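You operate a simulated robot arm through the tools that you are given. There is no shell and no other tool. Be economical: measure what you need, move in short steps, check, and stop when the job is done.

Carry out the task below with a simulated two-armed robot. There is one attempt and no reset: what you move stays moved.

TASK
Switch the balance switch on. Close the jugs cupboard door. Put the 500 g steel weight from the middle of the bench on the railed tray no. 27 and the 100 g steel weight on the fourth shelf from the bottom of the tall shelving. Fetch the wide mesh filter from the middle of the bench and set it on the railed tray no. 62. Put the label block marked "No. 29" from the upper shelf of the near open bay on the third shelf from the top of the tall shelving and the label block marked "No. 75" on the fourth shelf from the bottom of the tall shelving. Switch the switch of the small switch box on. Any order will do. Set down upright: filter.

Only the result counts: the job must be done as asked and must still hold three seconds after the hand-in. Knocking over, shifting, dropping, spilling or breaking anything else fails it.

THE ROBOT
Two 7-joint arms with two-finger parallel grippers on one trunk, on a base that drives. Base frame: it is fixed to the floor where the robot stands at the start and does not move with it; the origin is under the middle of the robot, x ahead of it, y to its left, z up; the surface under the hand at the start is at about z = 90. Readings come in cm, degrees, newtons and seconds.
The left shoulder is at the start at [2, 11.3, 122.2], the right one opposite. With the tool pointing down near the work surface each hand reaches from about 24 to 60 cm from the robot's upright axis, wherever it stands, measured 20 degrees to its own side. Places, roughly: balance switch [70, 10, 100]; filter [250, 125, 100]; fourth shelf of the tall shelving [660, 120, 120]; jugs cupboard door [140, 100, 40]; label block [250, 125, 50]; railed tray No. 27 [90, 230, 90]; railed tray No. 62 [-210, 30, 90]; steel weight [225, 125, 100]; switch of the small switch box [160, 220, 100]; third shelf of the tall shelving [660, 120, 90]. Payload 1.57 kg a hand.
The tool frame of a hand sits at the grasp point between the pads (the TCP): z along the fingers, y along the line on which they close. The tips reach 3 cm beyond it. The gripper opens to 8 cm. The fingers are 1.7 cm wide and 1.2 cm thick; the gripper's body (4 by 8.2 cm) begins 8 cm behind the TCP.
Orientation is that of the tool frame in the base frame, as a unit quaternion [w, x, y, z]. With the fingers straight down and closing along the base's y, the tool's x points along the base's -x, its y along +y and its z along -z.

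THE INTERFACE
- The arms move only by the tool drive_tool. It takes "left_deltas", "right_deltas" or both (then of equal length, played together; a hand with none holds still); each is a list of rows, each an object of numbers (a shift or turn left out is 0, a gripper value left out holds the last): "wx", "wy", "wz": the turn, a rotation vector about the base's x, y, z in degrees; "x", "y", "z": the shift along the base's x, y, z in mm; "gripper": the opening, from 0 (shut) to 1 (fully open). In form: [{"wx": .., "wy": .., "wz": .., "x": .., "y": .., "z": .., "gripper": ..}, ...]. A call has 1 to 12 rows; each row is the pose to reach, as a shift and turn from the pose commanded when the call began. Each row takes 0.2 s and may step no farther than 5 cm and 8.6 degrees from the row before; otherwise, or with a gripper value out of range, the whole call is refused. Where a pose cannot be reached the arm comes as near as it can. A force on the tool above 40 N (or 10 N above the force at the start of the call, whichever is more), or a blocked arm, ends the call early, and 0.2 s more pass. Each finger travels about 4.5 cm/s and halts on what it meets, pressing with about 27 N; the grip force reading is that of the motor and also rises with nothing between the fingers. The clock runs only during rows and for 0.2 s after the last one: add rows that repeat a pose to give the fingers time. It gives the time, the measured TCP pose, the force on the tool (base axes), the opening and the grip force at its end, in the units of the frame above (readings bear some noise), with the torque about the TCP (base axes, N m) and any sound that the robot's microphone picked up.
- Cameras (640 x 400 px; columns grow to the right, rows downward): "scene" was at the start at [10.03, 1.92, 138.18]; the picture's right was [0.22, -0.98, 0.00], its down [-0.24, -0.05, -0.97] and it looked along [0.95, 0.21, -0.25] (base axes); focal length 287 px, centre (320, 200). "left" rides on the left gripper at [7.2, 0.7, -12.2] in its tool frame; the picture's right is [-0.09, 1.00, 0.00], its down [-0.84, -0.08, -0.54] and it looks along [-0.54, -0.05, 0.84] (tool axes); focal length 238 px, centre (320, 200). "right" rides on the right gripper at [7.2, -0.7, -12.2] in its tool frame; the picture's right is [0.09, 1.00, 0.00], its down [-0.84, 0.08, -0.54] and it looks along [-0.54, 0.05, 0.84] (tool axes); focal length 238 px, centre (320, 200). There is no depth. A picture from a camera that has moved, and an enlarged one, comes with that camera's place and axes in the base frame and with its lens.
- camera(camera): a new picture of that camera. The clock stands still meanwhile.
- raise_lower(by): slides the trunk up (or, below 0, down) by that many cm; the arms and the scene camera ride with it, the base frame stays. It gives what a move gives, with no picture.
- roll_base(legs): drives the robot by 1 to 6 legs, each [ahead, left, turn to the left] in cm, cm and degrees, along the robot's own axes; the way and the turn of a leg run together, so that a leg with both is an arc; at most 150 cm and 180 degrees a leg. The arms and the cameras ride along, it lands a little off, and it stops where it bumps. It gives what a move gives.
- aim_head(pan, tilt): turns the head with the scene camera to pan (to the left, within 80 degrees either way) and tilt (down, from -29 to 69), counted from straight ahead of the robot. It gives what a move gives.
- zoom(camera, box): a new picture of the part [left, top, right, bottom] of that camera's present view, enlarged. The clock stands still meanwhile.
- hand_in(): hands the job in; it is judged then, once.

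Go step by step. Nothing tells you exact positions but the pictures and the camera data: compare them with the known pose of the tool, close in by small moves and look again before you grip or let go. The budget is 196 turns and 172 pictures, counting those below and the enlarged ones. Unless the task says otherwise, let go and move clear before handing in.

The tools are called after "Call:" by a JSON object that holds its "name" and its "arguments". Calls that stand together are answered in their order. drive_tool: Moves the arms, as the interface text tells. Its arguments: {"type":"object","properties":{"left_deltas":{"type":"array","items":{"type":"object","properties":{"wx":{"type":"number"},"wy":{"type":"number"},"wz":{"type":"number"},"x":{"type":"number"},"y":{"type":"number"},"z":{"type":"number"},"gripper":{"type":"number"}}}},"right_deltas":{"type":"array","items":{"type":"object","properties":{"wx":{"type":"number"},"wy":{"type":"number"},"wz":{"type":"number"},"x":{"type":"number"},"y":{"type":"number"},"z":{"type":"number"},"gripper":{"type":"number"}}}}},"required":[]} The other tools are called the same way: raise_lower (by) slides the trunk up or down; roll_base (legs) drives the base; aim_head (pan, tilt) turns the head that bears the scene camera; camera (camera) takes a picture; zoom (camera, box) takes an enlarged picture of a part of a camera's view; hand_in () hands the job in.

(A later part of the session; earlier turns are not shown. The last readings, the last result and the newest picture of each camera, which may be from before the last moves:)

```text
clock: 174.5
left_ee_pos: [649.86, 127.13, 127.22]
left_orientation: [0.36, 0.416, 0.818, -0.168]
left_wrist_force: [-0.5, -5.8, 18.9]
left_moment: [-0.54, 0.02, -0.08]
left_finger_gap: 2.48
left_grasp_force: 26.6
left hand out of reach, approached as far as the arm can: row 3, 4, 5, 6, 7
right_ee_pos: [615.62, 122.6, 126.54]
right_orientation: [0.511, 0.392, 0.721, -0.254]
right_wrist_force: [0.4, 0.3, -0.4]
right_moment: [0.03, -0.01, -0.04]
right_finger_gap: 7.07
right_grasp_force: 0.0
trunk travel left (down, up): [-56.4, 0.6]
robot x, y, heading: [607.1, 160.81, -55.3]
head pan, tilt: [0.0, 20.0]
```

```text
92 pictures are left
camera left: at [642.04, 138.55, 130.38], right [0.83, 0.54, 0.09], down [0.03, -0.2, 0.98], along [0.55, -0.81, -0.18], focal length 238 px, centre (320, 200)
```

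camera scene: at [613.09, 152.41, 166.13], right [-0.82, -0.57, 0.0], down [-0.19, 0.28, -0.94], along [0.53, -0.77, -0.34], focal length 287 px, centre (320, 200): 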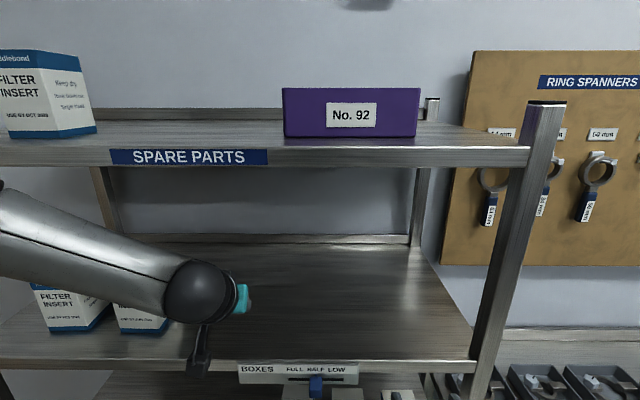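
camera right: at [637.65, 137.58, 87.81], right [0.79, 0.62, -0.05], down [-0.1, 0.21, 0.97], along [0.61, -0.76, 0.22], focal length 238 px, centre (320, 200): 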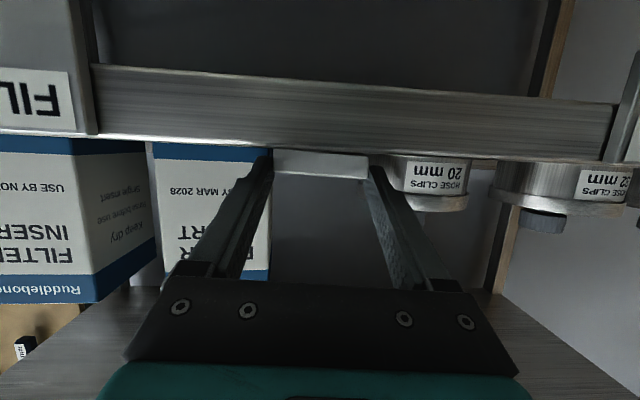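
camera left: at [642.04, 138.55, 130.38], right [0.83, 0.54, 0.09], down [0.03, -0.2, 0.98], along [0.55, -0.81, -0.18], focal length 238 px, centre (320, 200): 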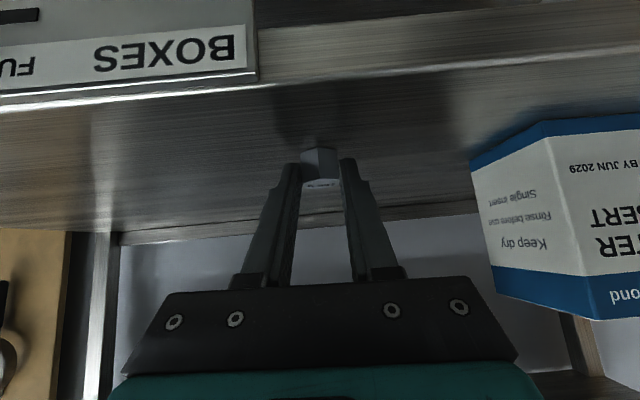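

Contact felt (19 N up). Ease 1 mm, release and retreat along the finger axis.

Call:
{"name": "drive_tool", "arguments": {"left_deltas": [{"z": 1, "gripper": 0.31}, {"z": 1, "gripper": 0.5}, {"z": 1, "gripper": 0.55}, {"z": 1, "gripper": 0.55}]}}

Call:
{"name": "drive_tool", "arguments": {"left_deltas": [{"x": -5, "y": 8, "z": 12}, {"x": -12, "y": 17, "z": 25}, {"x": -20, "y": 28, "z": 40}, {"x": -30, "y": 43, "z": 55}]}}

Call:
{"name": "camera", "arguments": {"camera": "left"}}

```text
clock: 175.5
left_ee_pos: [650.02, 127.47, 126.82]
left_orientation: [0.356, 0.416, 0.82, -0.166]
left_wrist_force: [-0.6, 0.8, -0.4]
left_moment: [0.0, 0.01, 0.0]
left_finger_gap: 4.41
left_grasp_force: 0.1
right_ee_pos: [615.76, 122.74, 126.53]
right_orientation: [0.51, 0.393, 0.721, -0.256]
right_wrist_force: [-1.1, 0.3, -0.5]
right_moment: [-0.02, -0.01, 0.01]
right_finger_gap: 7.02
right_grasp_force: 0.0
trunk travel left (down, up): [-56.4, 0.6]
robot x, y, heading: [607.44, 161.23, -55.7]
head pan, tilt: [0.0, 20.0]
```

```text
clock: 176.5
left_ee_pos: [646.91, 132.02, 132.46]
left_orientation: [0.358, 0.416, 0.819, -0.166]
left_wrist_force: [-1.2, -0.1, 0.8]
left_moment: [0.02, 0.0, -0.04]
left_finger_gap: 4.41
left_grasp_force: 0.1
right_ee_pos: [615.77, 122.65, 126.57]
right_orientation: [0.511, 0.393, 0.72, -0.256]
right_wrist_force: [0.1, -0.2, 0.2]
right_moment: [-0.01, 0.01, -0.01]
right_finger_gap: 7.05
right_grasp_force: 0.1
trunk travel left (down, up): [-56.4, 0.6]
robot x, y, heading: [607.23, 161.41, -55.4]
head pan, tilt: [0.0, 20.0]
```

```text
91 pictures are left
camera left: at [639.03, 143.3, 135.66], right [0.83, 0.54, 0.09], down [0.03, -0.21, 0.98], along [0.55, -0.81, -0.19], focal length 238 px, centre (320, 200)
```

left: 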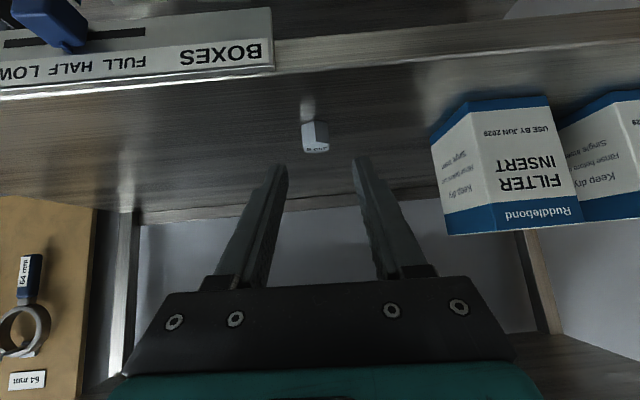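

The 100 g weight stands on the fourth shelf. Back to the bench for No. 75: reverse out, then slide along the aisle facing the bench.

Call:
{"name": "roll_base", "arguments": {"legs": [[-40, 0, 0], [-110, 8, 0], [-105, 0, 0], [0, -150, 0], [0, -148, 0]]}}

Call:
{"name": "raise_lower", "arguments": {"by": -30}}

Call:
{"name": "aim_head", "arguments": {"pan": 0, "tilt": 40}}

Call:
{"name": "camera", "arguments": {"camera": "scene"}}

```text
clock: 203.3
left_ee_pos: [265.02, 174.01, 132.37]
left_orientation: [0.356, 0.414, 0.822, -0.164]
left_wrist_force: [0.8, 0.8, 0.2]
left_moment: [-0.01, 0.0, 0.0]
left_finger_gap: 4.4
left_grasp_force: 0.0
right_ee_pos: [233.81, 164.66, 126.53]
right_orientation: [0.511, 0.391, 0.722, -0.254]
right_wrist_force: [0.5, 0.0, -0.7]
right_moment: [-0.02, 0.01, -0.01]
right_finger_gap: 7.05
right_grasp_force: 0.0
trunk travel left (down, up): [-56.4, 0.6]
robot x, y, heading: [224.83, 203.1, -55.2]
head pan, tilt: [0.0, 20.0]
```

```text
clock: 206.3
left_ee_pos: [264.98, 174.03, 102.32]
left_orientation: [0.358, 0.414, 0.821, -0.164]
left_wrist_force: [0.8, -0.2, -0.3]
left_moment: [0.02, 0.0, 0.0]
left_finger_gap: 4.41
left_grasp_force: 0.2
right_ee_pos: [233.87, 164.72, 96.47]
right_orientation: [0.511, 0.391, 0.722, -0.253]
right_wrist_force: [0.3, -0.6, 0.6]
right_moment: [0.0, 0.02, -0.02]
right_finger_gap: 7.05
right_grasp_force: 0.0
trunk travel left (down, up): [-26.4, 30.6]
robot x, y, heading: [225.32, 203.02, -55.1]
head pan, tilt: [0.0, 20.0]
```

```text
clock: 207.1
left_ee_pos: [264.91, 173.99, 102.28]
left_orientation: [0.357, 0.414, 0.821, -0.164]
left_wrist_force: [0.2, -0.4, -0.7]
left_moment: [-0.01, -0.01, 0.0]
left_finger_gap: 4.39
left_grasp_force: 0.1
right_ee_pos: [234.01, 164.57, 96.48]
right_orientation: [0.511, 0.391, 0.722, -0.254]
right_wrist_force: [0.1, 1.1, -0.3]
right_moment: [-0.02, -0.03, -0.01]
right_finger_gap: 7.08
right_grasp_force: 0.1
trunk travel left (down, up): [-26.4, 30.6]
robot x, y, heading: [225.41, 202.8, -55.4]
head pan, tilt: [0.0, 40.0]
```

```text
90 pictures are left
camera scene: at [230.55, 195.16, 133.0], right [-0.82, -0.57, 0.0], down [-0.37, 0.53, -0.77], along [0.44, -0.63, -0.64], focal length 287 px, centre (320, 200)
```

scene: 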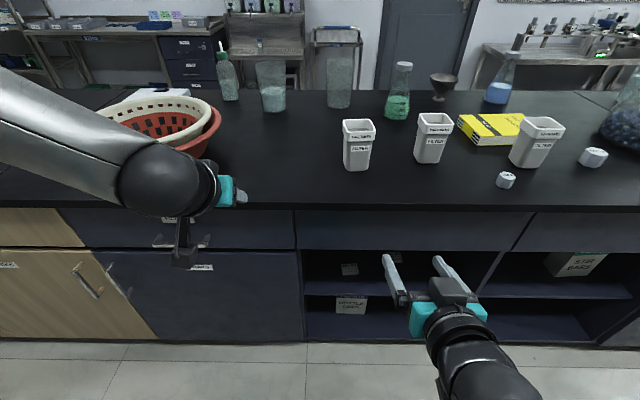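

I'll lift the left hand well above the bench, lower the trunk fully and extend the right arm down and forward.

Call:
{"name": "drive_tool", "arguments": {"left_deltas": [{"z": 48}, {"z": 96}, {"z": 144}, {"z": 192}, {"z": 240}, {"z": 288}]}}

Call:
{"name": "raise_lower", "arguments": {"by": -26.4}}

Call:
{"name": "drive_tool", "arguments": {"right_deltas": [{"x": 11, "y": -16, "z": -25, "gripper": 1}, {"x": 22, "y": -32, "z": -55}, {"x": 34, "y": -49, "z": -90}, {"x": 45, "y": -66, "z": -125}, {"x": 56, "y": -82, "z": -160}, {"x": 68, "y": -99, "z": -195}, {"x": 79, "y": -115, "z": -215}]}}

Call:
{"name": "camera", "arguments": {"camera": "right"}}

Call:
{"name": "camera", "arguments": {"camera": "scene"}}

```text
clock: 208.5
left_ee_pos: [264.99, 173.97, 131.29]
left_orientation: [0.356, 0.414, 0.821, -0.165]
left_wrist_force: [0.1, -0.3, 0.4]
left_moment: [0.02, -0.04, -0.01]
left_finger_gap: 4.39
left_grasp_force: 0.1
right_ee_pos: [233.86, 164.73, 96.64]
right_orientation: [0.512, 0.391, 0.722, -0.254]
right_wrist_force: [1.1, 0.3, -0.3]
right_moment: [-0.04, -0.03, -0.01]
right_finger_gap: 7.03
right_grasp_force: 0.0
trunk travel left (down, up): [-26.4, 30.6]
robot x, y, heading: [225.42, 202.94, -55.0]
head pan, tilt: [0.0, 40.0]
```

```text
clock: 211.2
left_ee_pos: [265.07, 173.94, 104.88]
left_orientation: [0.358, 0.414, 0.821, -0.165]
left_wrist_force: [0.0, -0.2, 0.0]
left_moment: [-0.01, -0.03, 0.01]
left_finger_gap: 4.4
left_grasp_force: 0.1
right_ee_pos: [233.84, 164.7, 70.14]
right_orientation: [0.511, 0.391, 0.722, -0.254]
right_wrist_force: [0.5, 0.5, 0.0]
right_moment: [-0.02, -0.02, 0.02]
right_finger_gap: 7.04
right_grasp_force: 0.0
trunk travel left (down, up): [0.0, 57.0]
robot x, y, heading: [225.43, 203.16, -55.1]
head pan, tilt: [0.0, 40.0]
```

```text
clock: 212.8
left_ee_pos: [265.15, 173.9, 104.77]
left_orientation: [0.356, 0.414, 0.821, -0.164]
left_wrist_force: [-0.3, 0.1, -0.3]
left_moment: [-0.03, 0.02, -0.01]
left_finger_gap: 4.41
left_grasp_force: 0.0
right_ee_pos: [241.7, 153.26, 48.52]
right_orientation: [0.512, 0.391, 0.722, -0.254]
right_wrist_force: [-0.3, 0.3, 0.4]
right_moment: [-0.04, -0.02, 0.01]
right_finger_gap: 7.99
right_grasp_force: 0.2
trunk travel left (down, up): [0.0, 57.0]
robot x, y, heading: [225.21, 202.87, -55.2]
head pan, tilt: [0.0, 40.0]
```

```text
89 pictures are left
camera right: at [233.34, 164.31, 45.98], right [0.8, 0.59, -0.05], down [-0.09, 0.2, 0.97], along [0.59, -0.78, 0.22], focal length 238 px, centre (320, 200)
```

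right: 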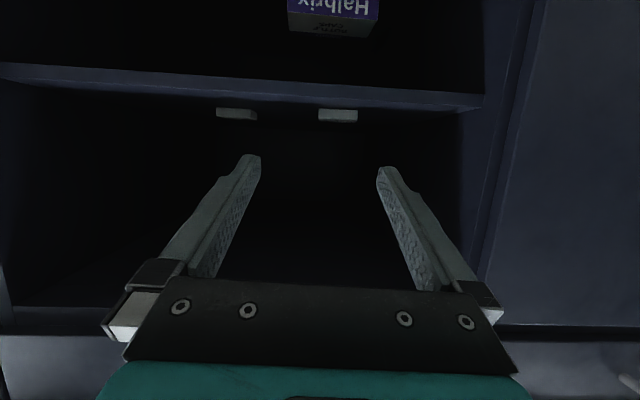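

```text
88 pictures are left
camera scene: at [230.55, 195.16, 106.59], right [-0.82, -0.57, 0.0], down [-0.37, 0.53, -0.77], along [0.44, -0.63, -0.64], focal length 287 px, centre (320, 200)
```

scene: 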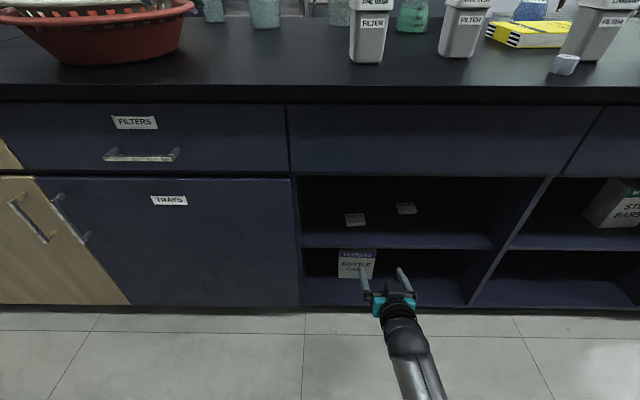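

No. 75 front at ≈[257.7,135.5]; it needs +3 cm left, 24 forward. Approach most of the way.

Call:
{"name": "roll_base", "arguments": {"legs": [[12, 3.1, 0]]}}

Call:
{"name": "drive_tool", "arguments": {"right_deltas": [{"x": 8, "y": -12, "z": -20}, {"x": 17, "y": -24, "z": -40}, {"x": 22, "y": -33, "z": -50}]}}

Call:
{"name": "camera", "arguments": {"camera": "right"}}

```text
clock: 214.1
left_ee_pos: [274.39, 165.86, 104.79]
left_orientation: [0.357, 0.414, 0.821, -0.165]
left_wrist_force: [-0.3, 0.0, -0.7]
left_moment: [0.0, 0.0, 0.01]
left_finger_gap: 4.41
left_grasp_force: 0.1
right_ee_pos: [251.15, 145.21, 48.48]
right_orientation: [0.512, 0.391, 0.722, -0.254]
right_wrist_force: [0.1, -0.5, 0.3]
right_moment: [-0.03, 0.0, 0.01]
right_finger_gap: 8.01
right_grasp_force: 0.0
trunk travel left (down, up): [0.0, 57.0]
robot x, y, heading: [234.36, 195.28, -55.2]
head pan, tilt: [0.0, 40.0]
```

```text
clock: 214.9
left_ee_pos: [274.37, 165.82, 104.84]
left_orientation: [0.358, 0.413, 0.821, -0.165]
left_wrist_force: [0.4, 1.3, 0.0]
left_moment: [0.02, 0.03, 0.04]
left_finger_gap: 4.39
left_grasp_force: 0.0
right_ee_pos: [253.22, 141.81, 43.31]
right_orientation: [0.511, 0.391, 0.722, -0.254]
right_wrist_force: [0.4, 0.7, -0.7]
right_moment: [0.01, -0.01, 0.05]
right_finger_gap: 8.02
right_grasp_force: 0.1
trunk travel left (down, up): [0.0, 57.0]
robot x, y, heading: [234.89, 195.06, -55.4]
head pan, tilt: [0.0, 40.0]
```

```text
87 pictures are left
camera right: at [244.88, 152.83, 40.93], right [0.8, 0.59, -0.05], down [-0.09, 0.2, 0.98], along [0.59, -0.78, 0.21], focal length 238 px, centre (320, 200)
```

right: 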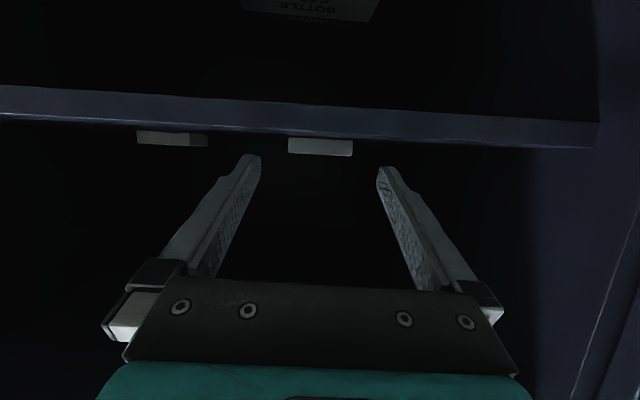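

Aligned laterally. Drive 8.5 cm more and lower slightly.

Call:
{"name": "roll_base", "arguments": {"legs": [[8.5, 0, 0]]}}

Call:
{"name": "drive_tool", "arguments": {"right_deltas": [{"x": -3, "y": 4, "z": -5}, {"x": -3, "y": 4, "z": -10}, {"x": -3, "y": 4, "z": -10}]}}

Call:
{"name": "zoom", "arguments": {"camera": "right", "box": [220, 100, 420, 225]}}

Call:
{"name": "camera", "arguments": {"camera": "scene"}}

```text
clock: 216.0
left_ee_pos: [279.29, 158.91, 104.86]
left_orientation: [0.358, 0.414, 0.821, -0.164]
left_wrist_force: [-1.3, 0.3, 0.9]
left_moment: [-0.02, -0.01, 0.02]
left_finger_gap: 4.4
left_grasp_force: 0.1
right_ee_pos: [258.04, 134.84, 43.44]
right_orientation: [0.511, 0.391, 0.722, -0.254]
right_wrist_force: [0.0, 0.6, 0.3]
right_moment: [-0.01, 0.03, 0.02]
right_finger_gap: 8.0
right_grasp_force: 0.1
trunk travel left (down, up): [0.0, 57.0]
robot x, y, heading: [239.14, 187.84, -55.4]
head pan, tilt: [0.0, 40.0]
```

```text
clock: 216.8
left_ee_pos: [279.09, 158.88, 104.99]
left_orientation: [0.357, 0.415, 0.821, -0.165]
left_wrist_force: [0.7, 0.0, -0.4]
left_moment: [0.03, -0.01, -0.03]
left_finger_gap: 4.39
left_grasp_force: 0.1
right_ee_pos: [257.69, 135.09, 42.34]
right_orientation: [0.511, 0.392, 0.722, -0.254]
right_wrist_force: [-0.6, -0.1, 0.0]
right_moment: [-0.03, 0.0, -0.01]
right_finger_gap: 7.98
right_grasp_force: 0.1
trunk travel left (down, up): [0.0, 57.0]
robot x, y, heading: [239.46, 188.04, -55.5]
head pan, tilt: [0.0, 40.0]
```

```text
3.20 times, centred on (320, 162) of right
camera zoom: at [249.38, 146.21, 39.86], right [0.81, 0.59, -0.05], down [-0.08, 0.2, 0.98], along [0.59, -0.78, 0.21], focal length 763 px, centre (320, 320)
```

zoom: 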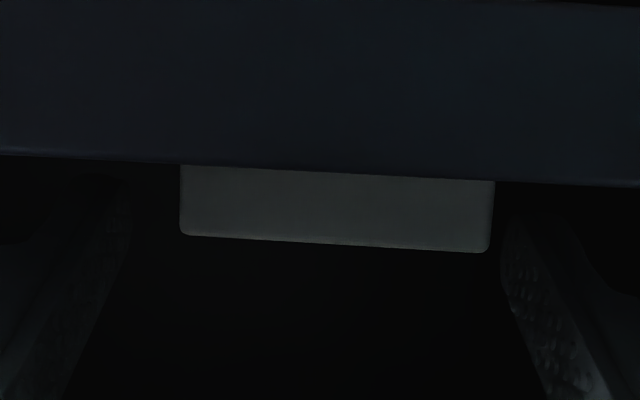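

```text
85 pictures are left
camera scene: at [244.72, 180.12, 106.59], right [-0.82, -0.57, 0.0], down [-0.37, 0.53, -0.77], along [0.44, -0.63, -0.64], focal length 287 px, centre (320, 200)
```

scene: 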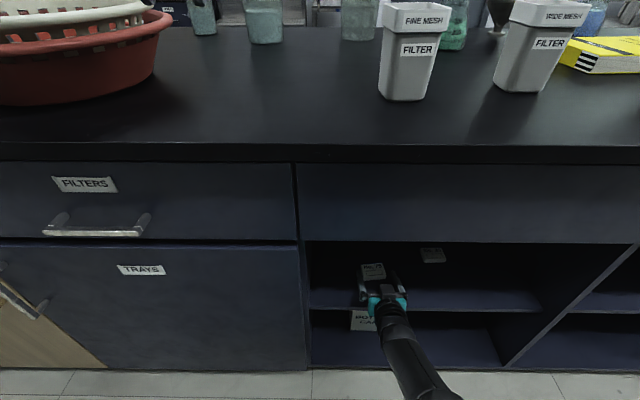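

Call:
{"name": "drive_tool", "arguments": {"right_deltas": [{"x": 4, "y": 2}, {"x": 5, "y": 3, "gripper": 0.6}, {"x": 5, "y": 3, "gripper": 0.5}, {"x": 5, "y": 3, "gripper": 0.4}, {"x": 5, "y": 3, "gripper": 0.4}, {"x": 5, "y": 3, "gripper": 0.4}]}}

Call:
{"name": "drive_tool", "arguments": {"right_deltas": [{"z": 12}, {"z": 25}]}}

Call:
{"name": "zoom", "arguments": {"camera": "scene", "box": [300, 230, 460, 330]}}

```text
clock: 218.2
left_ee_pos: [279.14, 158.95, 104.85]
left_orientation: [0.356, 0.415, 0.821, -0.165]
left_wrist_force: [0.1, 0.0, -0.4]
left_moment: [0.02, -0.02, -0.01]
left_finger_gap: 4.41
left_grasp_force: 0.0
right_ee_pos: [258.21, 135.51, 42.41]
right_orientation: [0.511, 0.392, 0.721, -0.255]
right_wrist_force: [0.8, -0.5, -0.2]
right_moment: [-0.02, 0.0, -0.01]
right_finger_gap: 6.23
right_grasp_force: 26.8
trunk travel left (down, up): [0.0, 57.0]
robot x, y, heading: [239.49, 188.36, -55.3]
head pan, tilt: [0.0, 40.0]
```

```text
clock: 218.8
left_ee_pos: [279.06, 158.79, 104.93]
left_orientation: [0.357, 0.414, 0.821, -0.164]
left_wrist_force: [-0.1, 0.3, 0.4]
left_moment: [0.0, 0.0, 0.0]
left_finger_gap: 4.38
left_grasp_force: 0.1
right_ee_pos: [258.37, 135.52, 44.88]
right_orientation: [0.512, 0.391, 0.722, -0.254]
right_wrist_force: [-0.2, -0.2, 0.8]
right_moment: [-0.02, -0.01, -0.01]
right_finger_gap: 6.21
right_grasp_force: 26.5
trunk travel left (down, up): [0.0, 57.0]
robot x, y, heading: [239.55, 188.08, -55.2]
head pan, tilt: [0.0, 40.0]
```

```text
4.00 times, centred on (380, 280) of scene
camera zoom: at [244.72, 180.12, 106.59], right [-0.82, -0.57, 0.0], down [-0.37, 0.53, -0.77], along [0.44, -0.63, -0.64], focal length 1148 px, centre (80, -120)
```

zoom: 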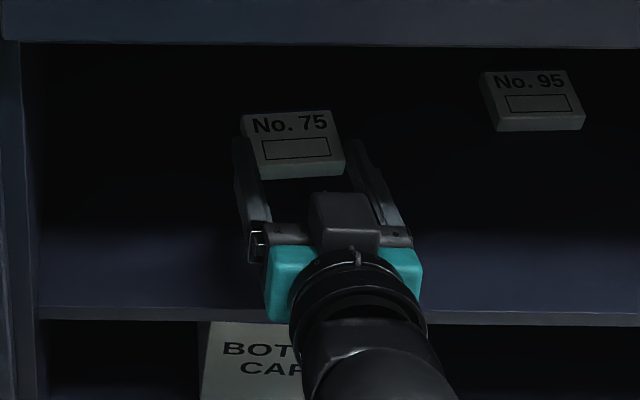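

No. 75 is held. Back out 28 cm, raise, and travel again to the shelving.

Call:
{"name": "roll_base", "arguments": {"legs": [[-28, 0, 0]]}}

Call:
{"name": "raise_lower", "arguments": {"by": 45}}

Call:
{"name": "drive_tool", "arguments": {"right_deltas": [{"z": 45}, {"z": 90}, {"z": 135}, {"z": 180}, {"z": 225}, {"z": 270}, {"z": 300}]}}

Call:
{"name": "roll_base", "arguments": {"legs": [[0, 150, 0], [0, 148, 0], [110, 0, 0], [110, 0, 0]]}}

Call:
{"name": "aim_head", "arguments": {"pan": 0, "tilt": 20}}

Call:
{"name": "camera", "arguments": {"camera": "scene"}}

Call:
{"name": "camera", "arguments": {"camera": "right"}}

```text
clock: 220.8
left_ee_pos: [262.57, 182.83, 104.76]
left_orientation: [0.356, 0.415, 0.821, -0.164]
left_wrist_force: [0.2, 0.0, -0.3]
left_moment: [0.02, -0.02, 0.01]
left_finger_gap: 4.39
left_grasp_force: 0.0
right_ee_pos: [241.78, 159.56, 44.83]
right_orientation: [0.51, 0.392, 0.722, -0.255]
right_wrist_force: [-0.7, -0.5, 0.0]
right_moment: [0.01, 0.04, 0.01]
right_finger_gap: 6.19
right_grasp_force: 26.9
trunk travel left (down, up): [0.0, 57.0]
robot x, y, heading: [222.98, 212.41, -55.4]
head pan, tilt: [0.0, 40.0]
```

```text
refused: 45 is not a number from -40 to 40
```

```text
clock: 222.4
left_ee_pos: [262.63, 182.8, 104.81]
left_orientation: [0.357, 0.414, 0.821, -0.165]
left_wrist_force: [-0.3, 0.5, -1.2]
left_moment: [-0.02, 0.01, -0.02]
left_finger_gap: 4.41
left_grasp_force: 0.0
right_ee_pos: [241.46, 159.69, 74.87]
right_orientation: [0.511, 0.392, 0.722, -0.255]
right_wrist_force: [-0.5, 0.7, -0.6]
right_moment: [0.02, 0.01, 0.02]
right_finger_gap: 6.16
right_grasp_force: 27.0
trunk travel left (down, up): [0.0, 57.0]
robot x, y, heading: [222.7, 211.9, -55.2]
head pan, tilt: [0.0, 40.0]
```

```text
clock: 247.3
left_ee_pos: [643.79, 175.13, 104.86]
left_orientation: [0.363, 0.382, 0.836, -0.151]
left_wrist_force: [-0.5, 0.1, 0.1]
left_moment: [0.0, 0.0, 0.02]
left_finger_gap: 4.38
left_grasp_force: 0.0
right_ee_pos: [624.45, 150.37, 74.94]
right_orientation: [0.521, 0.363, 0.737, -0.234]
right_wrist_force: [0.1, 0.2, 0.1]
right_moment: [0.02, 0.0, -0.01]
right_finger_gap: 6.07
right_grasp_force: 27.0
trunk travel left (down, up): [0.0, 57.0]
robot x, y, heading: [601.77, 201.14, -50.8]
head pan, tilt: [0.0, 40.0]
```

```text
clock: 248.1
left_ee_pos: [643.73, 175.14, 104.72]
left_orientation: [0.364, 0.382, 0.836, -0.151]
left_wrist_force: [-0.2, -0.2, 0.1]
left_moment: [0.0, -0.02, -0.02]
left_finger_gap: 4.39
left_grasp_force: 0.1
right_ee_pos: [624.47, 150.4, 74.83]
right_orientation: [0.521, 0.362, 0.737, -0.234]
right_wrist_force: [-1.2, 0.2, -0.5]
right_moment: [0.02, 0.0, -0.04]
right_finger_gap: 6.09
right_grasp_force: 27.0
trunk travel left (down, up): [0.0, 57.0]
robot x, y, heading: [601.75, 200.89, -50.8]
head pan, tilt: [0.0, 20.0]
```

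```text
83 pictures are left
camera scene: at [608.24, 193.09, 109.73], right [-0.78, -0.63, 0.0], down [-0.22, 0.27, -0.94], along [0.59, -0.73, -0.34], focal length 287 px, centre (320, 200)
```

scene: 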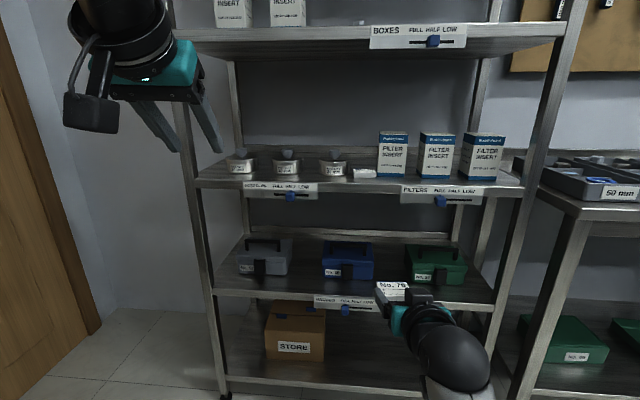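

```text
82 pictures are left
camera right: at [615.24, 160.78, 72.43], right [0.76, 0.65, -0.05], down [-0.1, 0.2, 0.98], along [0.65, -0.73, 0.21], focal length 238 px, centre (320, 200)
```

right: 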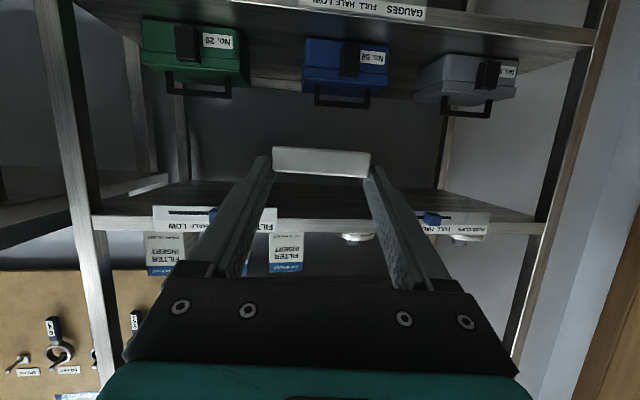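

The trunk lift was refused (max 40). Now square up, shift right 7, raise 40 and lift the right hand to shelf-four height.

Call:
{"name": "roll_base", "arguments": {"legs": [[0, 0, -4.7], [0, -7, 0]]}}

Call:
{"name": "raise_lower", "arguments": {"by": 40}}

Call:
{"name": "raise_lower", "arguments": {"by": 7}}

Call:
{"name": "drive_tool", "arguments": {"right_deltas": [{"z": 35}, {"z": 70}, {"z": 85}]}}

Call:
{"name": "camera", "arguments": {"camera": "right"}}

Call:
{"name": "camera", "arguments": {"camera": "scene"}}

```text
clock: 249.6
left_ee_pos: [635.71, 167.86, 104.82]
left_orientation: [0.356, 0.417, 0.819, -0.166]
left_wrist_force: [-0.1, -0.4, -0.3]
left_moment: [0.01, 0.03, 0.02]
left_finger_gap: 4.39
left_grasp_force: 0.1
right_ee_pos: [614.32, 144.72, 74.83]
right_orientation: [0.511, 0.393, 0.721, -0.255]
right_wrist_force: [0.1, -0.6, -0.8]
right_moment: [0.03, -0.01, -0.01]
right_finger_gap: 6.11
right_grasp_force: 27.5
trunk travel left (down, up): [0.0, 57.0]
robot x, y, heading: [596.23, 197.12, -55.8]
head pan, tilt: [0.0, 20.0]
```

```text
clock: 253.5
left_ee_pos: [635.7, 167.77, 144.89]
left_orientation: [0.357, 0.416, 0.82, -0.165]
left_wrist_force: [-0.2, -0.3, 0.2]
left_moment: [-0.01, 0.0, 0.02]
left_finger_gap: 4.39
left_grasp_force: 0.0
right_ee_pos: [614.43, 144.67, 114.89]
right_orientation: [0.51, 0.393, 0.721, -0.255]
right_wrist_force: [-0.2, 0.2, 0.2]
right_moment: [0.0, 0.01, 0.03]
right_finger_gap: 6.11
right_grasp_force: 27.1
trunk travel left (down, up): [-40.0, 17.0]
robot x, y, heading: [595.93, 197.29, -55.5]
head pan, tilt: [0.0, 20.0]
```

```text
clock: 254.6
left_ee_pos: [635.75, 167.88, 151.95]
left_orientation: [0.356, 0.416, 0.82, -0.165]
left_wrist_force: [-0.4, 0.0, 0.3]
left_moment: [-0.01, -0.02, 0.04]
left_finger_gap: 4.4
left_grasp_force: 0.1
right_ee_pos: [614.21, 144.63, 121.95]
right_orientation: [0.511, 0.392, 0.721, -0.255]
right_wrist_force: [-0.1, -0.4, -0.3]
right_moment: [-0.01, 0.0, 0.02]
right_finger_gap: 6.13
right_grasp_force: 26.9
trunk travel left (down, up): [-47.0, 10.0]
robot x, y, heading: [596.21, 197.15, -55.7]
head pan, tilt: [0.0, 20.0]
```

```text
clock: 255.3
left_ee_pos: [635.54, 167.85, 151.88]
left_orientation: [0.357, 0.416, 0.82, -0.166]
left_wrist_force: [0.4, 0.6, 0.6]
left_moment: [0.0, -0.01, 0.01]
left_finger_gap: 4.41
left_grasp_force: 0.1
right_ee_pos: [614.38, 144.88, 130.36]
right_orientation: [0.51, 0.393, 0.721, -0.256]
right_wrist_force: [0.4, 0.4, -0.2]
right_moment: [0.04, 0.02, 0.02]
right_finger_gap: 6.09
right_grasp_force: 27.1
trunk travel left (down, up): [-47.0, 10.0]
robot x, y, heading: [596.4, 197.26, -55.5]
head pan, tilt: [0.0, 20.0]
```

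```text
81 pictures are left
camera right: at [606.09, 155.98, 127.87], right [0.81, 0.59, -0.05], down [-0.08, 0.2, 0.98], along [0.58, -0.78, 0.21], focal length 238 px, centre (320, 200)
```

right: 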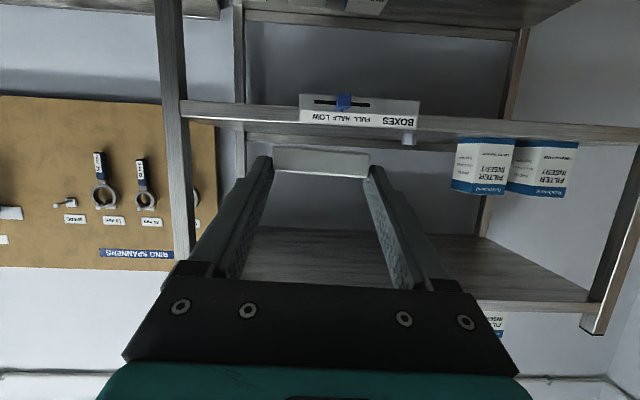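

```text
80 pictures are left
camera scene: at [601.73, 188.57, 156.73], right [-0.82, -0.57, 0.0], down [-0.19, 0.28, -0.94], along [0.53, -0.78, -0.34], focal length 287 px, centre (320, 200)
```

scene: 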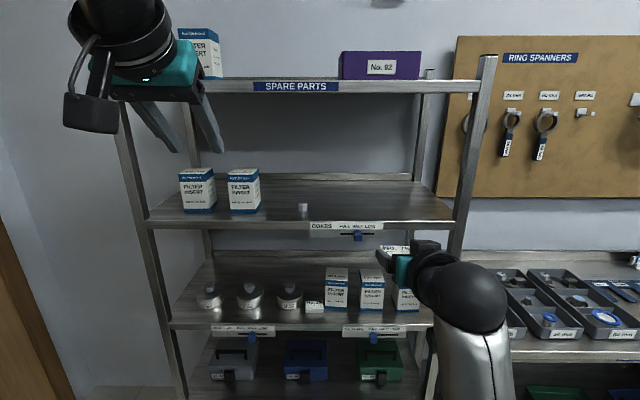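

Aligned at l≈588. Draw the left hand back a little and drive in 33 cm.

Call:
{"name": "drive_tool", "arguments": {"left_deltas": [{"x": -17, "y": 25, "z": -20}, {"x": -34, "y": 50, "z": -40}]}}

Call:
{"name": "roll_base", "arguments": {"legs": [[33, 0, 0]]}}

Call:
{"name": "camera", "arguments": {"camera": "right"}}

Call:
{"name": "camera", "arguments": {"camera": "scene"}}

```text
clock: 255.9
left_ee_pos: [632.06, 172.97, 147.77]
left_orientation: [0.357, 0.416, 0.82, -0.166]
left_wrist_force: [0.9, -0.8, 0.1]
left_moment: [-0.01, 0.0, 0.02]
left_finger_gap: 4.4
left_grasp_force: 0.1
right_ee_pos: [614.48, 144.91, 130.31]
right_orientation: [0.51, 0.393, 0.721, -0.255]
right_wrist_force: [0.0, 0.0, 0.0]
right_moment: [0.01, -0.03, 0.01]
right_finger_gap: 6.13
right_grasp_force: 27.3
trunk travel left (down, up): [-47.0, 10.0]
robot x, y, heading: [596.06, 197.18, -55.6]
head pan, tilt: [0.0, 20.0]
```

```text
clock: 258.1
left_ee_pos: [650.57, 145.7, 147.83]
left_orientation: [0.356, 0.42, 0.818, -0.167]
left_wrist_force: [0.6, -0.2, -0.2]
left_moment: [0.05, -0.01, -0.01]
left_finger_gap: 4.4
left_grasp_force: 0.0
right_ee_pos: [632.57, 117.68, 130.39]
right_orientation: [0.51, 0.395, 0.72, -0.257]
right_wrist_force: [0.4, -0.3, -0.7]
right_moment: [0.02, 0.04, 0.0]
right_finger_gap: 6.08
right_grasp_force: 27.1
trunk travel left (down, up): [-47.0, 10.0]
robot x, y, heading: [614.54, 170.08, -55.8]
head pan, tilt: [0.0, 20.0]
```

```text
79 pictures are left
camera right: at [624.35, 128.85, 127.82], right [0.81, 0.58, -0.05], down [-0.08, 0.2, 0.98], along [0.58, -0.79, 0.21], focal length 238 px, centre (320, 200)
```

right: 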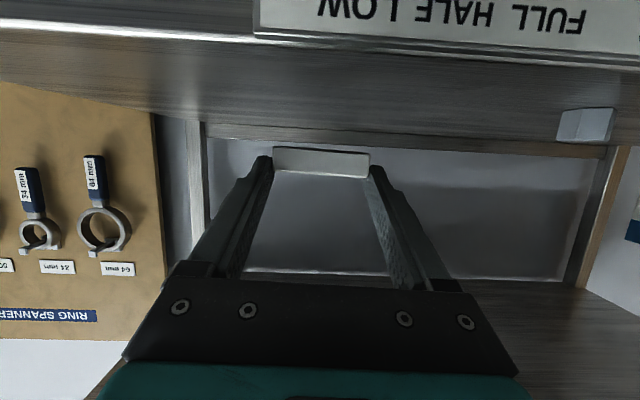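

```text
78 pictures are left
camera scene: at [620.16, 161.48, 156.73], right [-0.83, -0.56, 0.0], down [-0.19, 0.28, -0.94], along [0.53, -0.78, -0.34], focal length 287 px, centre (320, 200)
```

scene: 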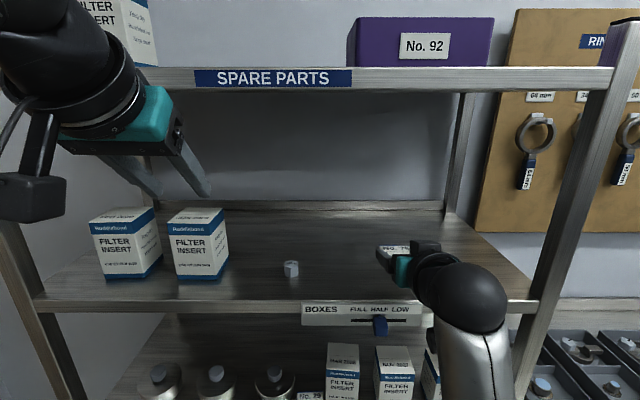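

Call:
{"name": "drive_tool", "arguments": {"right_deltas": [{"x": 6, "y": -8, "z": -12}, {"x": 6, "y": -8, "z": -24}, {"x": 6, "y": -8, "z": -30}, {"x": 6, "y": -8, "z": -34}, {"x": 6, "y": -8, "z": -38}, {"x": 6, "y": -8, "z": -41}, {"x": 6, "y": -8, "z": -44}]}}

Call:
{"name": "camera", "arguments": {"camera": "right"}}

```text
clock: 259.7
left_ee_pos: [650.48, 145.82, 147.9]
left_orientation: [0.356, 0.418, 0.819, -0.166]
left_wrist_force: [0.6, 0.5, -1.1]
left_moment: [0.01, 0.04, 0.0]
left_finger_gap: 4.41
left_grasp_force: 0.1
right_ee_pos: [633.26, 116.95, 126.39]
right_orientation: [0.514, 0.393, 0.717, -0.26]
right_wrist_force: [1.4, -4.0, 15.3]
right_moment: [-0.47, 0.32, 0.06]
right_finger_gap: 6.12
right_grasp_force: 27.1
trunk travel left (down, up): [-47.0, 10.0]
robot x, y, heading: [614.62, 170.06, -55.9]
head pan, tilt: [0.0, 20.0]
```

```text
77 pictures are left
camera right: at [624.98, 128.11, 123.7], right [0.81, 0.58, -0.06], down [-0.09, 0.22, 0.97], along [0.58, -0.78, 0.23], focal length 238 px, centre (320, 200)
```

right: 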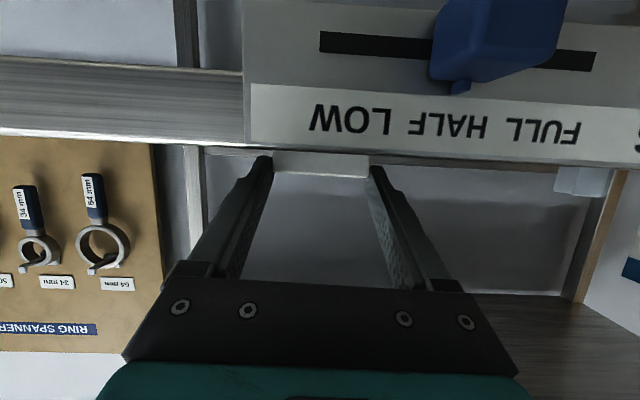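

Contact. Release and back out.

Call:
{"name": "drive_tool", "arguments": {"right_deltas": [{"z": 2, "gripper": 0.82}, {"z": 2, "gripper": 0.9}, {"z": 2, "gripper": 0.92}, {"z": 2, "gripper": 0.92}]}}

Call:
{"name": "drive_tool", "arguments": {"right_deltas": [{"x": -12, "y": 17, "z": 4}, {"x": -24, "y": 34, "z": 12}, {"x": -36, "y": 52, "z": 22}, {"x": -52, "y": 76, "z": 30}]}}

Call:
{"name": "camera", "arguments": {"camera": "scene"}}

```text
clock: 260.7
left_ee_pos: [650.73, 145.84, 147.81]
left_orientation: [0.357, 0.419, 0.818, -0.167]
left_wrist_force: [-0.2, 0.2, 0.0]
left_moment: [0.02, 0.03, -0.01]
left_finger_gap: 4.39
left_grasp_force: 0.1
right_ee_pos: [633.11, 117.1, 126.01]
right_orientation: [0.509, 0.396, 0.72, -0.257]
right_wrist_force: [-0.8, 1.0, -1.0]
right_moment: [0.0, -0.02, 0.04]
right_finger_gap: 7.37
right_grasp_force: 0.1
trunk travel left (down, up): [-47.0, 10.0]
robot x, y, heading: [614.71, 170.39, -56.2]
head pan, tilt: [0.0, 20.0]
```

```text
clock: 261.7
left_ee_pos: [650.55, 145.78, 147.92]
left_orientation: [0.357, 0.418, 0.819, -0.166]
left_wrist_force: [-0.3, 0.4, 0.3]
left_moment: [0.0, 0.03, 0.0]
left_finger_gap: 4.4
left_grasp_force: 0.0
right_ee_pos: [627.93, 124.79, 129.16]
right_orientation: [0.51, 0.394, 0.721, -0.256]
right_wrist_force: [-0.7, 0.4, 0.1]
right_moment: [-0.01, 0.01, 0.0]
right_finger_gap: 7.36
right_grasp_force: 0.0
trunk travel left (down, up): [-47.0, 10.0]
robot x, y, heading: [614.48, 169.83, -56.1]
head pan, tilt: [0.0, 20.0]
```

```text
76 pictures are left
camera scene: at [620.08, 161.6, 156.74], right [-0.83, -0.56, 0.0], down [-0.19, 0.28, -0.94], along [0.53, -0.78, -0.34], focal length 287 px, centre (320, 200)
```

scene: 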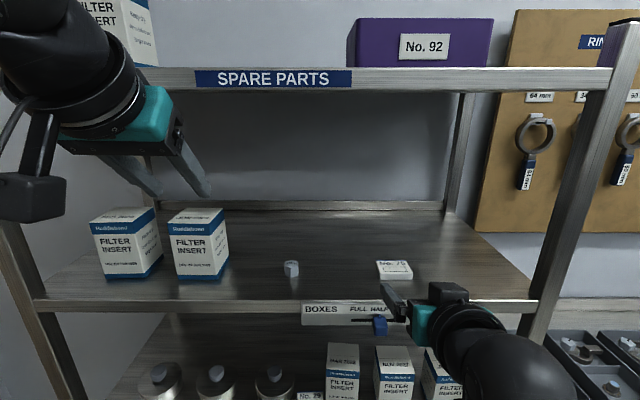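

All shelving jobs are done. Return along the aisle to mid-bench for the 500 g weight and the filter.

Call:
{"name": "roll_base", "arguments": {"legs": [[-45, 0, 0], [-110, 4, 0], [-98, 0, 0], [0, -150, 0], [0, -150, 0], [0, -45, 0]]}}

Call:
{"name": "raise_lower", "arguments": {"by": -20}}

Call:
{"name": "aim_head", "arguments": {"pan": 0, "tilt": 35}}

Call:
{"name": "camera", "arguments": {"camera": "scene"}}

```text
clock: 290.5
left_ee_pos: [228.99, 161.92, 148.01]
left_orientation: [0.355, 0.426, 0.814, -0.171]
left_wrist_force: [-0.3, -0.8, -0.6]
left_moment: [0.03, -0.01, 0.01]
left_finger_gap: 4.42
left_grasp_force: 0.2
right_ee_pos: [206.12, 141.32, 129.1]
right_orientation: [0.507, 0.402, 0.716, -0.262]
right_wrist_force: [-1.6, 0.2, 0.4]
right_moment: [-0.01, 0.02, 0.03]
right_finger_gap: 7.38
right_grasp_force: 0.1
trunk travel left (down, up): [-47.0, 10.0]
robot x, y, heading: [193.48, 187.09, -56.8]
head pan, tilt: [0.0, 20.0]
```

```text
clock: 292.7
left_ee_pos: [228.92, 161.87, 127.75]
left_orientation: [0.354, 0.426, 0.815, -0.171]
left_wrist_force: [0.4, 0.2, -0.3]
left_moment: [0.0, -0.03, -0.02]
left_finger_gap: 4.4
left_grasp_force: 0.0
right_ee_pos: [206.16, 141.26, 109.07]
right_orientation: [0.507, 0.402, 0.716, -0.262]
right_wrist_force: [-0.1, -0.4, 0.0]
right_moment: [-0.01, 0.01, 0.03]
right_finger_gap: 7.36
right_grasp_force: 0.1
trunk travel left (down, up): [-27.0, 30.0]
robot x, y, heading: [193.36, 186.9, -57.0]
head pan, tilt: [0.0, 20.0]
```

```text
clock: 293.4
left_ee_pos: [228.98, 161.92, 127.88]
left_orientation: [0.355, 0.426, 0.815, -0.17]
left_wrist_force: [0.9, 0.4, -0.2]
left_moment: [0.01, 0.01, 0.02]
left_finger_gap: 4.39
left_grasp_force: 0.1
right_ee_pos: [206.18, 141.27, 109.17]
right_orientation: [0.507, 0.402, 0.716, -0.262]
right_wrist_force: [0.5, -0.1, -0.6]
right_moment: [-0.02, -0.01, -0.03]
right_finger_gap: 7.37
right_grasp_force: 0.1
trunk travel left (down, up): [-27.0, 30.0]
robot x, y, heading: [193.46, 187.09, -57.1]
head pan, tilt: [0.0, 35.0]
```

```text
75 pictures are left
camera scene: at [198.67, 178.64, 134.35], right [-0.84, -0.55, 0.0], down [-0.31, 0.48, -0.82], along [0.45, -0.69, -0.57], focal length 287 px, centre (320, 200)
```

scene: 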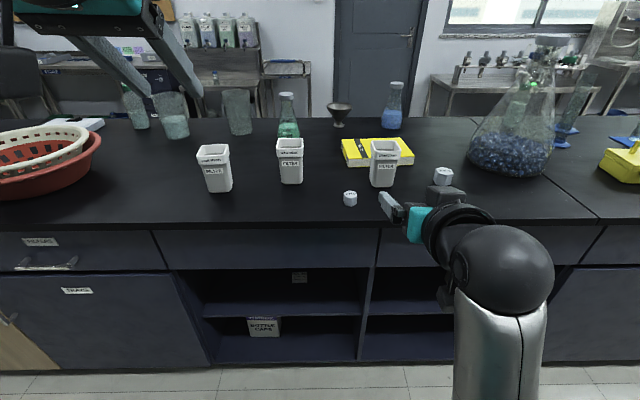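

The 500 g weight is at ≈[208,99]. I'll rotate both hands back to pointing straight down.

Call:
{"name": "drive_tool", "arguments": {"right_deltas": [{"wx": 6.5, "wy": 4.2}, {"wx": 12.9, "wy": 8.5}, {"wx": 19.4, "wy": 12.7}, {"wx": 25.9, "wy": 17}, {"wx": 32.3, "wy": 21.2}, {"wx": 38.8, "wy": 25.5}, {"wx": 45.3, "wy": 29.7}, {"wx": 51.7, "wy": 34}, {"wx": 58.2, "wy": 38.2}, {"wx": 58.2, "wy": 38.2}], "left_deltas": [{"wx": 4.1, "wy": 3.1}, {"wx": 8.3, "wy": 6.2}, {"wx": 12.4, "wy": 9.3}, {"wx": 16.5, "wy": 12.4}, {"wx": 20.7, "wy": 15.4}, {"wx": 24.8, "wy": 18.5}, {"wx": 28.9, "wy": 21.6}, {"wx": 33.1, "wy": 24.7}, {"wx": 37.2, "wy": 27.8}, {"wx": 37.2, "wy": 27.8}]}}

Call:
{"name": "camera", "arguments": {"camera": "right"}}

```text
clock: 295.6
left_ee_pos: [229.07, 161.96, 128.03]
left_orientation: [-0.002, 0.463, 0.886, 0.001]
left_wrist_force: [1.1, -0.2, 0.2]
left_moment: [-0.02, 0.0, 0.03]
left_finger_gap: 4.41
left_grasp_force: 0.2
right_ee_pos: [207.97, 133.42, 107.84]
right_orientation: [0.0, 0.49, 0.872, 0.001]
right_wrist_force: [0.4, 0.7, 0.4]
right_moment: [0.0, -0.02, -0.02]
right_finger_gap: 7.36
right_grasp_force: 0.0
right hand out of reach, approached as far as the arm can: row 4, 5, 6, 7, 8, 9, 10
trunk travel left (down, up): [-27.0, 30.0]
robot x, y, heading: [193.6, 187.12, -57.0]
head pan, tilt: [0.0, 35.0]
```

```text
74 pictures are left
camera right: at [203.59, 138.98, 120.14], right [0.8, 0.6, 0.0], down [0.5, -0.68, 0.54], along [0.32, -0.43, -0.84], focal length 238 px, centre (320, 200)
```

right: 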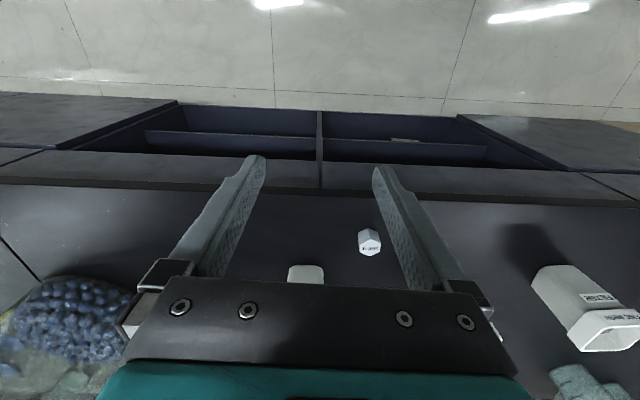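

Now bring the right hand over the 500 g weight: base right 20, forward 22.

Call:
{"name": "roll_base", "arguments": {"legs": [[0, 0, 1.5], [0, -20.5, 0], [20, 0, 0]]}}

Call:
{"name": "camera", "arguments": {"camera": "right"}}

Call:
{"name": "camera", "arguments": {"camera": "scene"}}

```text
clock: 298.8
left_ee_pos: [224.59, 134.7, 127.87]
left_orientation: [-0.002, 0.452, 0.892, 0.0]
left_wrist_force: [-0.5, 0.0, -0.6]
left_moment: [0.01, 0.0, -0.01]
left_finger_gap: 4.4
left_grasp_force: 0.1
right_ee_pos: [204.22, 105.51, 107.9]
right_orientation: [0.0, 0.478, 0.878, 0.003]
right_wrist_force: [0.3, -0.5, 0.3]
right_moment: [0.04, 0.02, 0.02]
right_finger_gap: 7.36
right_grasp_force: 0.0
trunk travel left (down, up): [-27.0, 30.0]
robot x, y, heading: [188.48, 158.94, -55.7]
head pan, tilt: [0.0, 35.0]
```

```text
73 pictures are left
camera right: at [199.73, 110.98, 120.08], right [0.79, 0.62, 0.0], down [0.52, -0.66, 0.54], along [0.34, -0.42, -0.84], focal length 238 px, centre (320, 200)
```

right: 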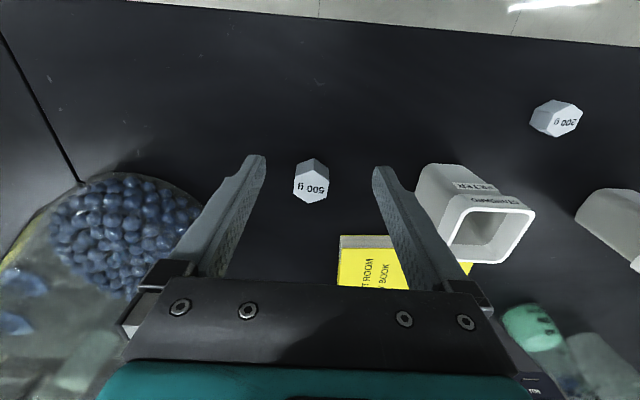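

```text
72 pictures are left
camera scene: at [193.75, 150.51, 134.34], right [-0.82, -0.57, 0.0], down [-0.33, 0.47, -0.82], along [0.46, -0.67, -0.57], focal length 287 px, centre (320, 200)
```

scene: 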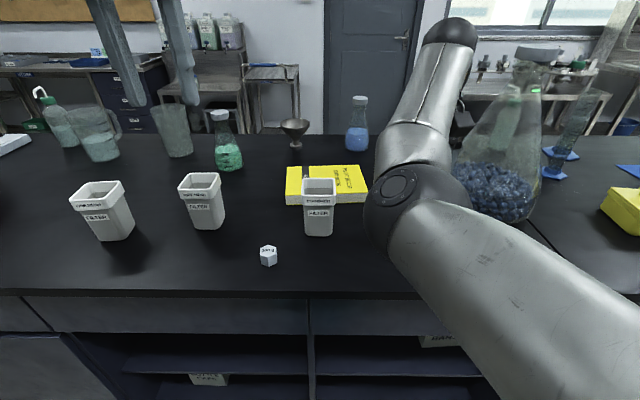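

The weight's flats face the fingers. Move above it, then down.

Call:
{"name": "drive_tool", "arguments": {"right_deltas": [{"x": 19, "y": -33, "gripper": 1}, {"x": 38, "y": -66}, {"x": 38, "y": -66, "z": -40}, {"x": 38, "y": -66, "z": -80}, {"x": 38, "y": -66, "z": -80}]}}

Call:
{"name": "camera", "arguments": {"camera": "right"}}

```text
clock: 300.0
left_ee_pos: [224.46, 134.71, 127.89]
left_orientation: [-0.001, 0.451, 0.893, 0.0]
left_wrist_force: [0.1, 0.4, 0.7]
left_moment: [-0.03, 0.0, 0.02]
left_finger_gap: 4.43
left_grasp_force: 0.1
right_ee_pos: [206.93, 101.05, 99.66]
right_orientation: [0.0, 0.479, 0.878, 0.001]
right_wrist_force: [0.0, 0.1, 0.4]
right_moment: [-0.02, 0.02, 0.01]
right_finger_gap: 8.0
right_grasp_force: 0.1
right hand out of reach, approached as far as the arm can: row 2, 3, 4, 5
trunk travel left (down, up): [-27.0, 30.0]
robot x, y, heading: [188.57, 158.83, -55.4]
head pan, tilt: [0.0, 35.0]
```

```text
71 pictures are left
camera right: at [202.48, 106.6, 111.82], right [0.79, 0.62, 0.0], down [0.52, -0.66, 0.54], along [0.34, -0.42, -0.84], focal length 238 px, centre (320, 200)
```

right: 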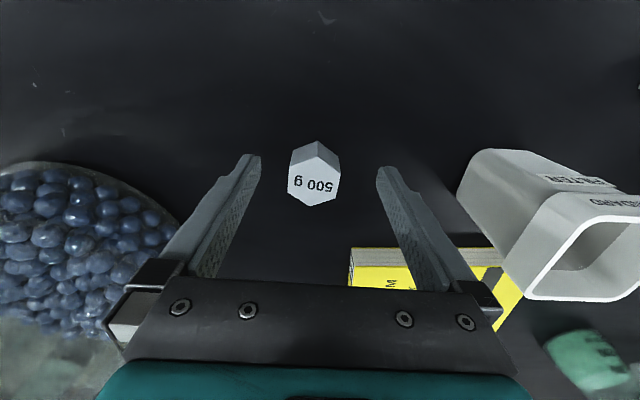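

Call:
{"name": "roll_base", "arguments": {"legs": [[3.1, -0.4, 0]]}}

Call:
{"name": "raise_lower", "arguments": {"by": -5.5}}

Call:
{"name": "camera", "arguments": {"camera": "right"}}

```text
clock: 300.9
left_ee_pos: [226.07, 131.94, 127.87]
left_orientation: [-0.002, 0.451, 0.892, 0.001]
left_wrist_force: [0.0, -0.8, -0.5]
left_moment: [0.04, 0.03, 0.01]
left_finger_gap: 4.41
left_grasp_force: 0.2
right_ee_pos: [208.55, 98.22, 99.49]
right_orientation: [0.0, 0.478, 0.878, 0.002]
right_wrist_force: [0.5, -0.2, -0.7]
right_moment: [0.02, 0.01, -0.01]
right_finger_gap: 7.97
right_grasp_force: 0.2
trunk travel left (down, up): [-27.0, 30.0]
robot x, y, heading: [189.9, 155.59, -55.2]
head pan, tilt: [0.0, 35.0]
```

```text
clock: 301.8
left_ee_pos: [225.93, 132.03, 122.29]
left_orientation: [0.0, 0.451, 0.892, -0.001]
left_wrist_force: [0.9, -0.3, -1.1]
left_moment: [0.02, 0.02, 0.0]
left_finger_gap: 4.36
left_grasp_force: 0.1
right_ee_pos: [208.38, 98.32, 94.26]
right_orientation: [0.001, 0.478, 0.879, 0.002]
right_wrist_force: [0.1, 0.8, 0.3]
right_moment: [0.0, 0.05, 0.0]
right_finger_gap: 8.0
right_grasp_force: 0.0
trunk travel left (down, up): [-21.5, 35.5]
robot x, y, heading: [189.29, 155.8, -55.5]
head pan, tilt: [0.0, 35.0]
```

```text
70 pictures are left
camera right: at [203.93, 103.91, 106.38], right [0.79, 0.62, 0.0], down [0.52, -0.66, 0.54], along [0.34, -0.42, -0.84], focal length 238 px, centre (320, 200)
```

right: 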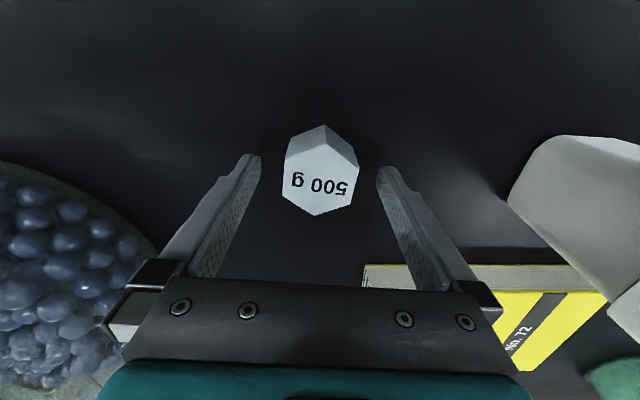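

Well centred. Grip and lift.

Call:
{"name": "drive_tool", "arguments": {"right_deltas": [{"gripper": 0.6}, {"gripper": 0.4}, {"gripper": 0.3}, {"gripper": 0.3}, {"gripper": 0.3}, {"gripper": 0.3}]}}

Call:
{"name": "raise_lower", "arguments": {"by": 16}}

Call:
{"name": "camera", "arguments": {"camera": "right"}}

```text
clock: 303.2
left_ee_pos: [225.96, 131.93, 122.45]
left_orientation: [-0.001, 0.45, 0.893, 0.0]
left_wrist_force: [0.5, 0.3, -0.6]
left_moment: [-0.01, -0.02, 0.02]
left_finger_gap: 4.39
left_grasp_force: 0.1
right_ee_pos: [208.45, 98.3, 94.14]
right_orientation: [0.001, 0.478, 0.879, 0.001]
right_wrist_force: [-1.9, -1.0, 0.0]
right_moment: [-0.08, 0.13, -0.02]
right_finger_gap: 4.38
right_grasp_force: 26.9
trunk travel left (down, up): [-21.5, 35.5]
robot x, y, heading: [189.38, 155.53, -55.4]
head pan, tilt: [0.0, 35.0]
```

```text
clock: 305.1
left_ee_pos: [226.0, 131.83, 138.39]
left_orientation: [-0.002, 0.451, 0.893, 0.001]
left_wrist_force: [0.4, -0.9, 0.5]
left_moment: [-0.03, 0.03, 0.03]
left_finger_gap: 4.41
left_grasp_force: 0.0
right_ee_pos: [208.49, 98.35, 110.08]
right_orientation: [0.0, 0.478, 0.878, 0.002]
right_wrist_force: [-0.4, -0.1, -6.0]
right_moment: [-0.03, -0.03, 0.0]
right_finger_gap: 4.34
right_grasp_force: 27.5
trunk travel left (down, up): [-37.5, 19.5]
robot x, y, heading: [189.52, 156.18, -55.6]
head pan, tilt: [0.0, 35.0]
```

```text
69 pictures are left
camera right: at [203.95, 103.85, 122.31], right [0.79, 0.62, 0.0], down [0.52, -0.66, 0.54], along [0.34, -0.42, -0.84], focal length 238 px, centre (320, 200)
```

right: 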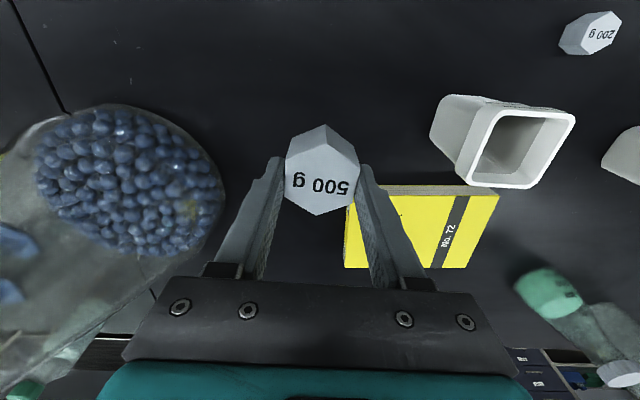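

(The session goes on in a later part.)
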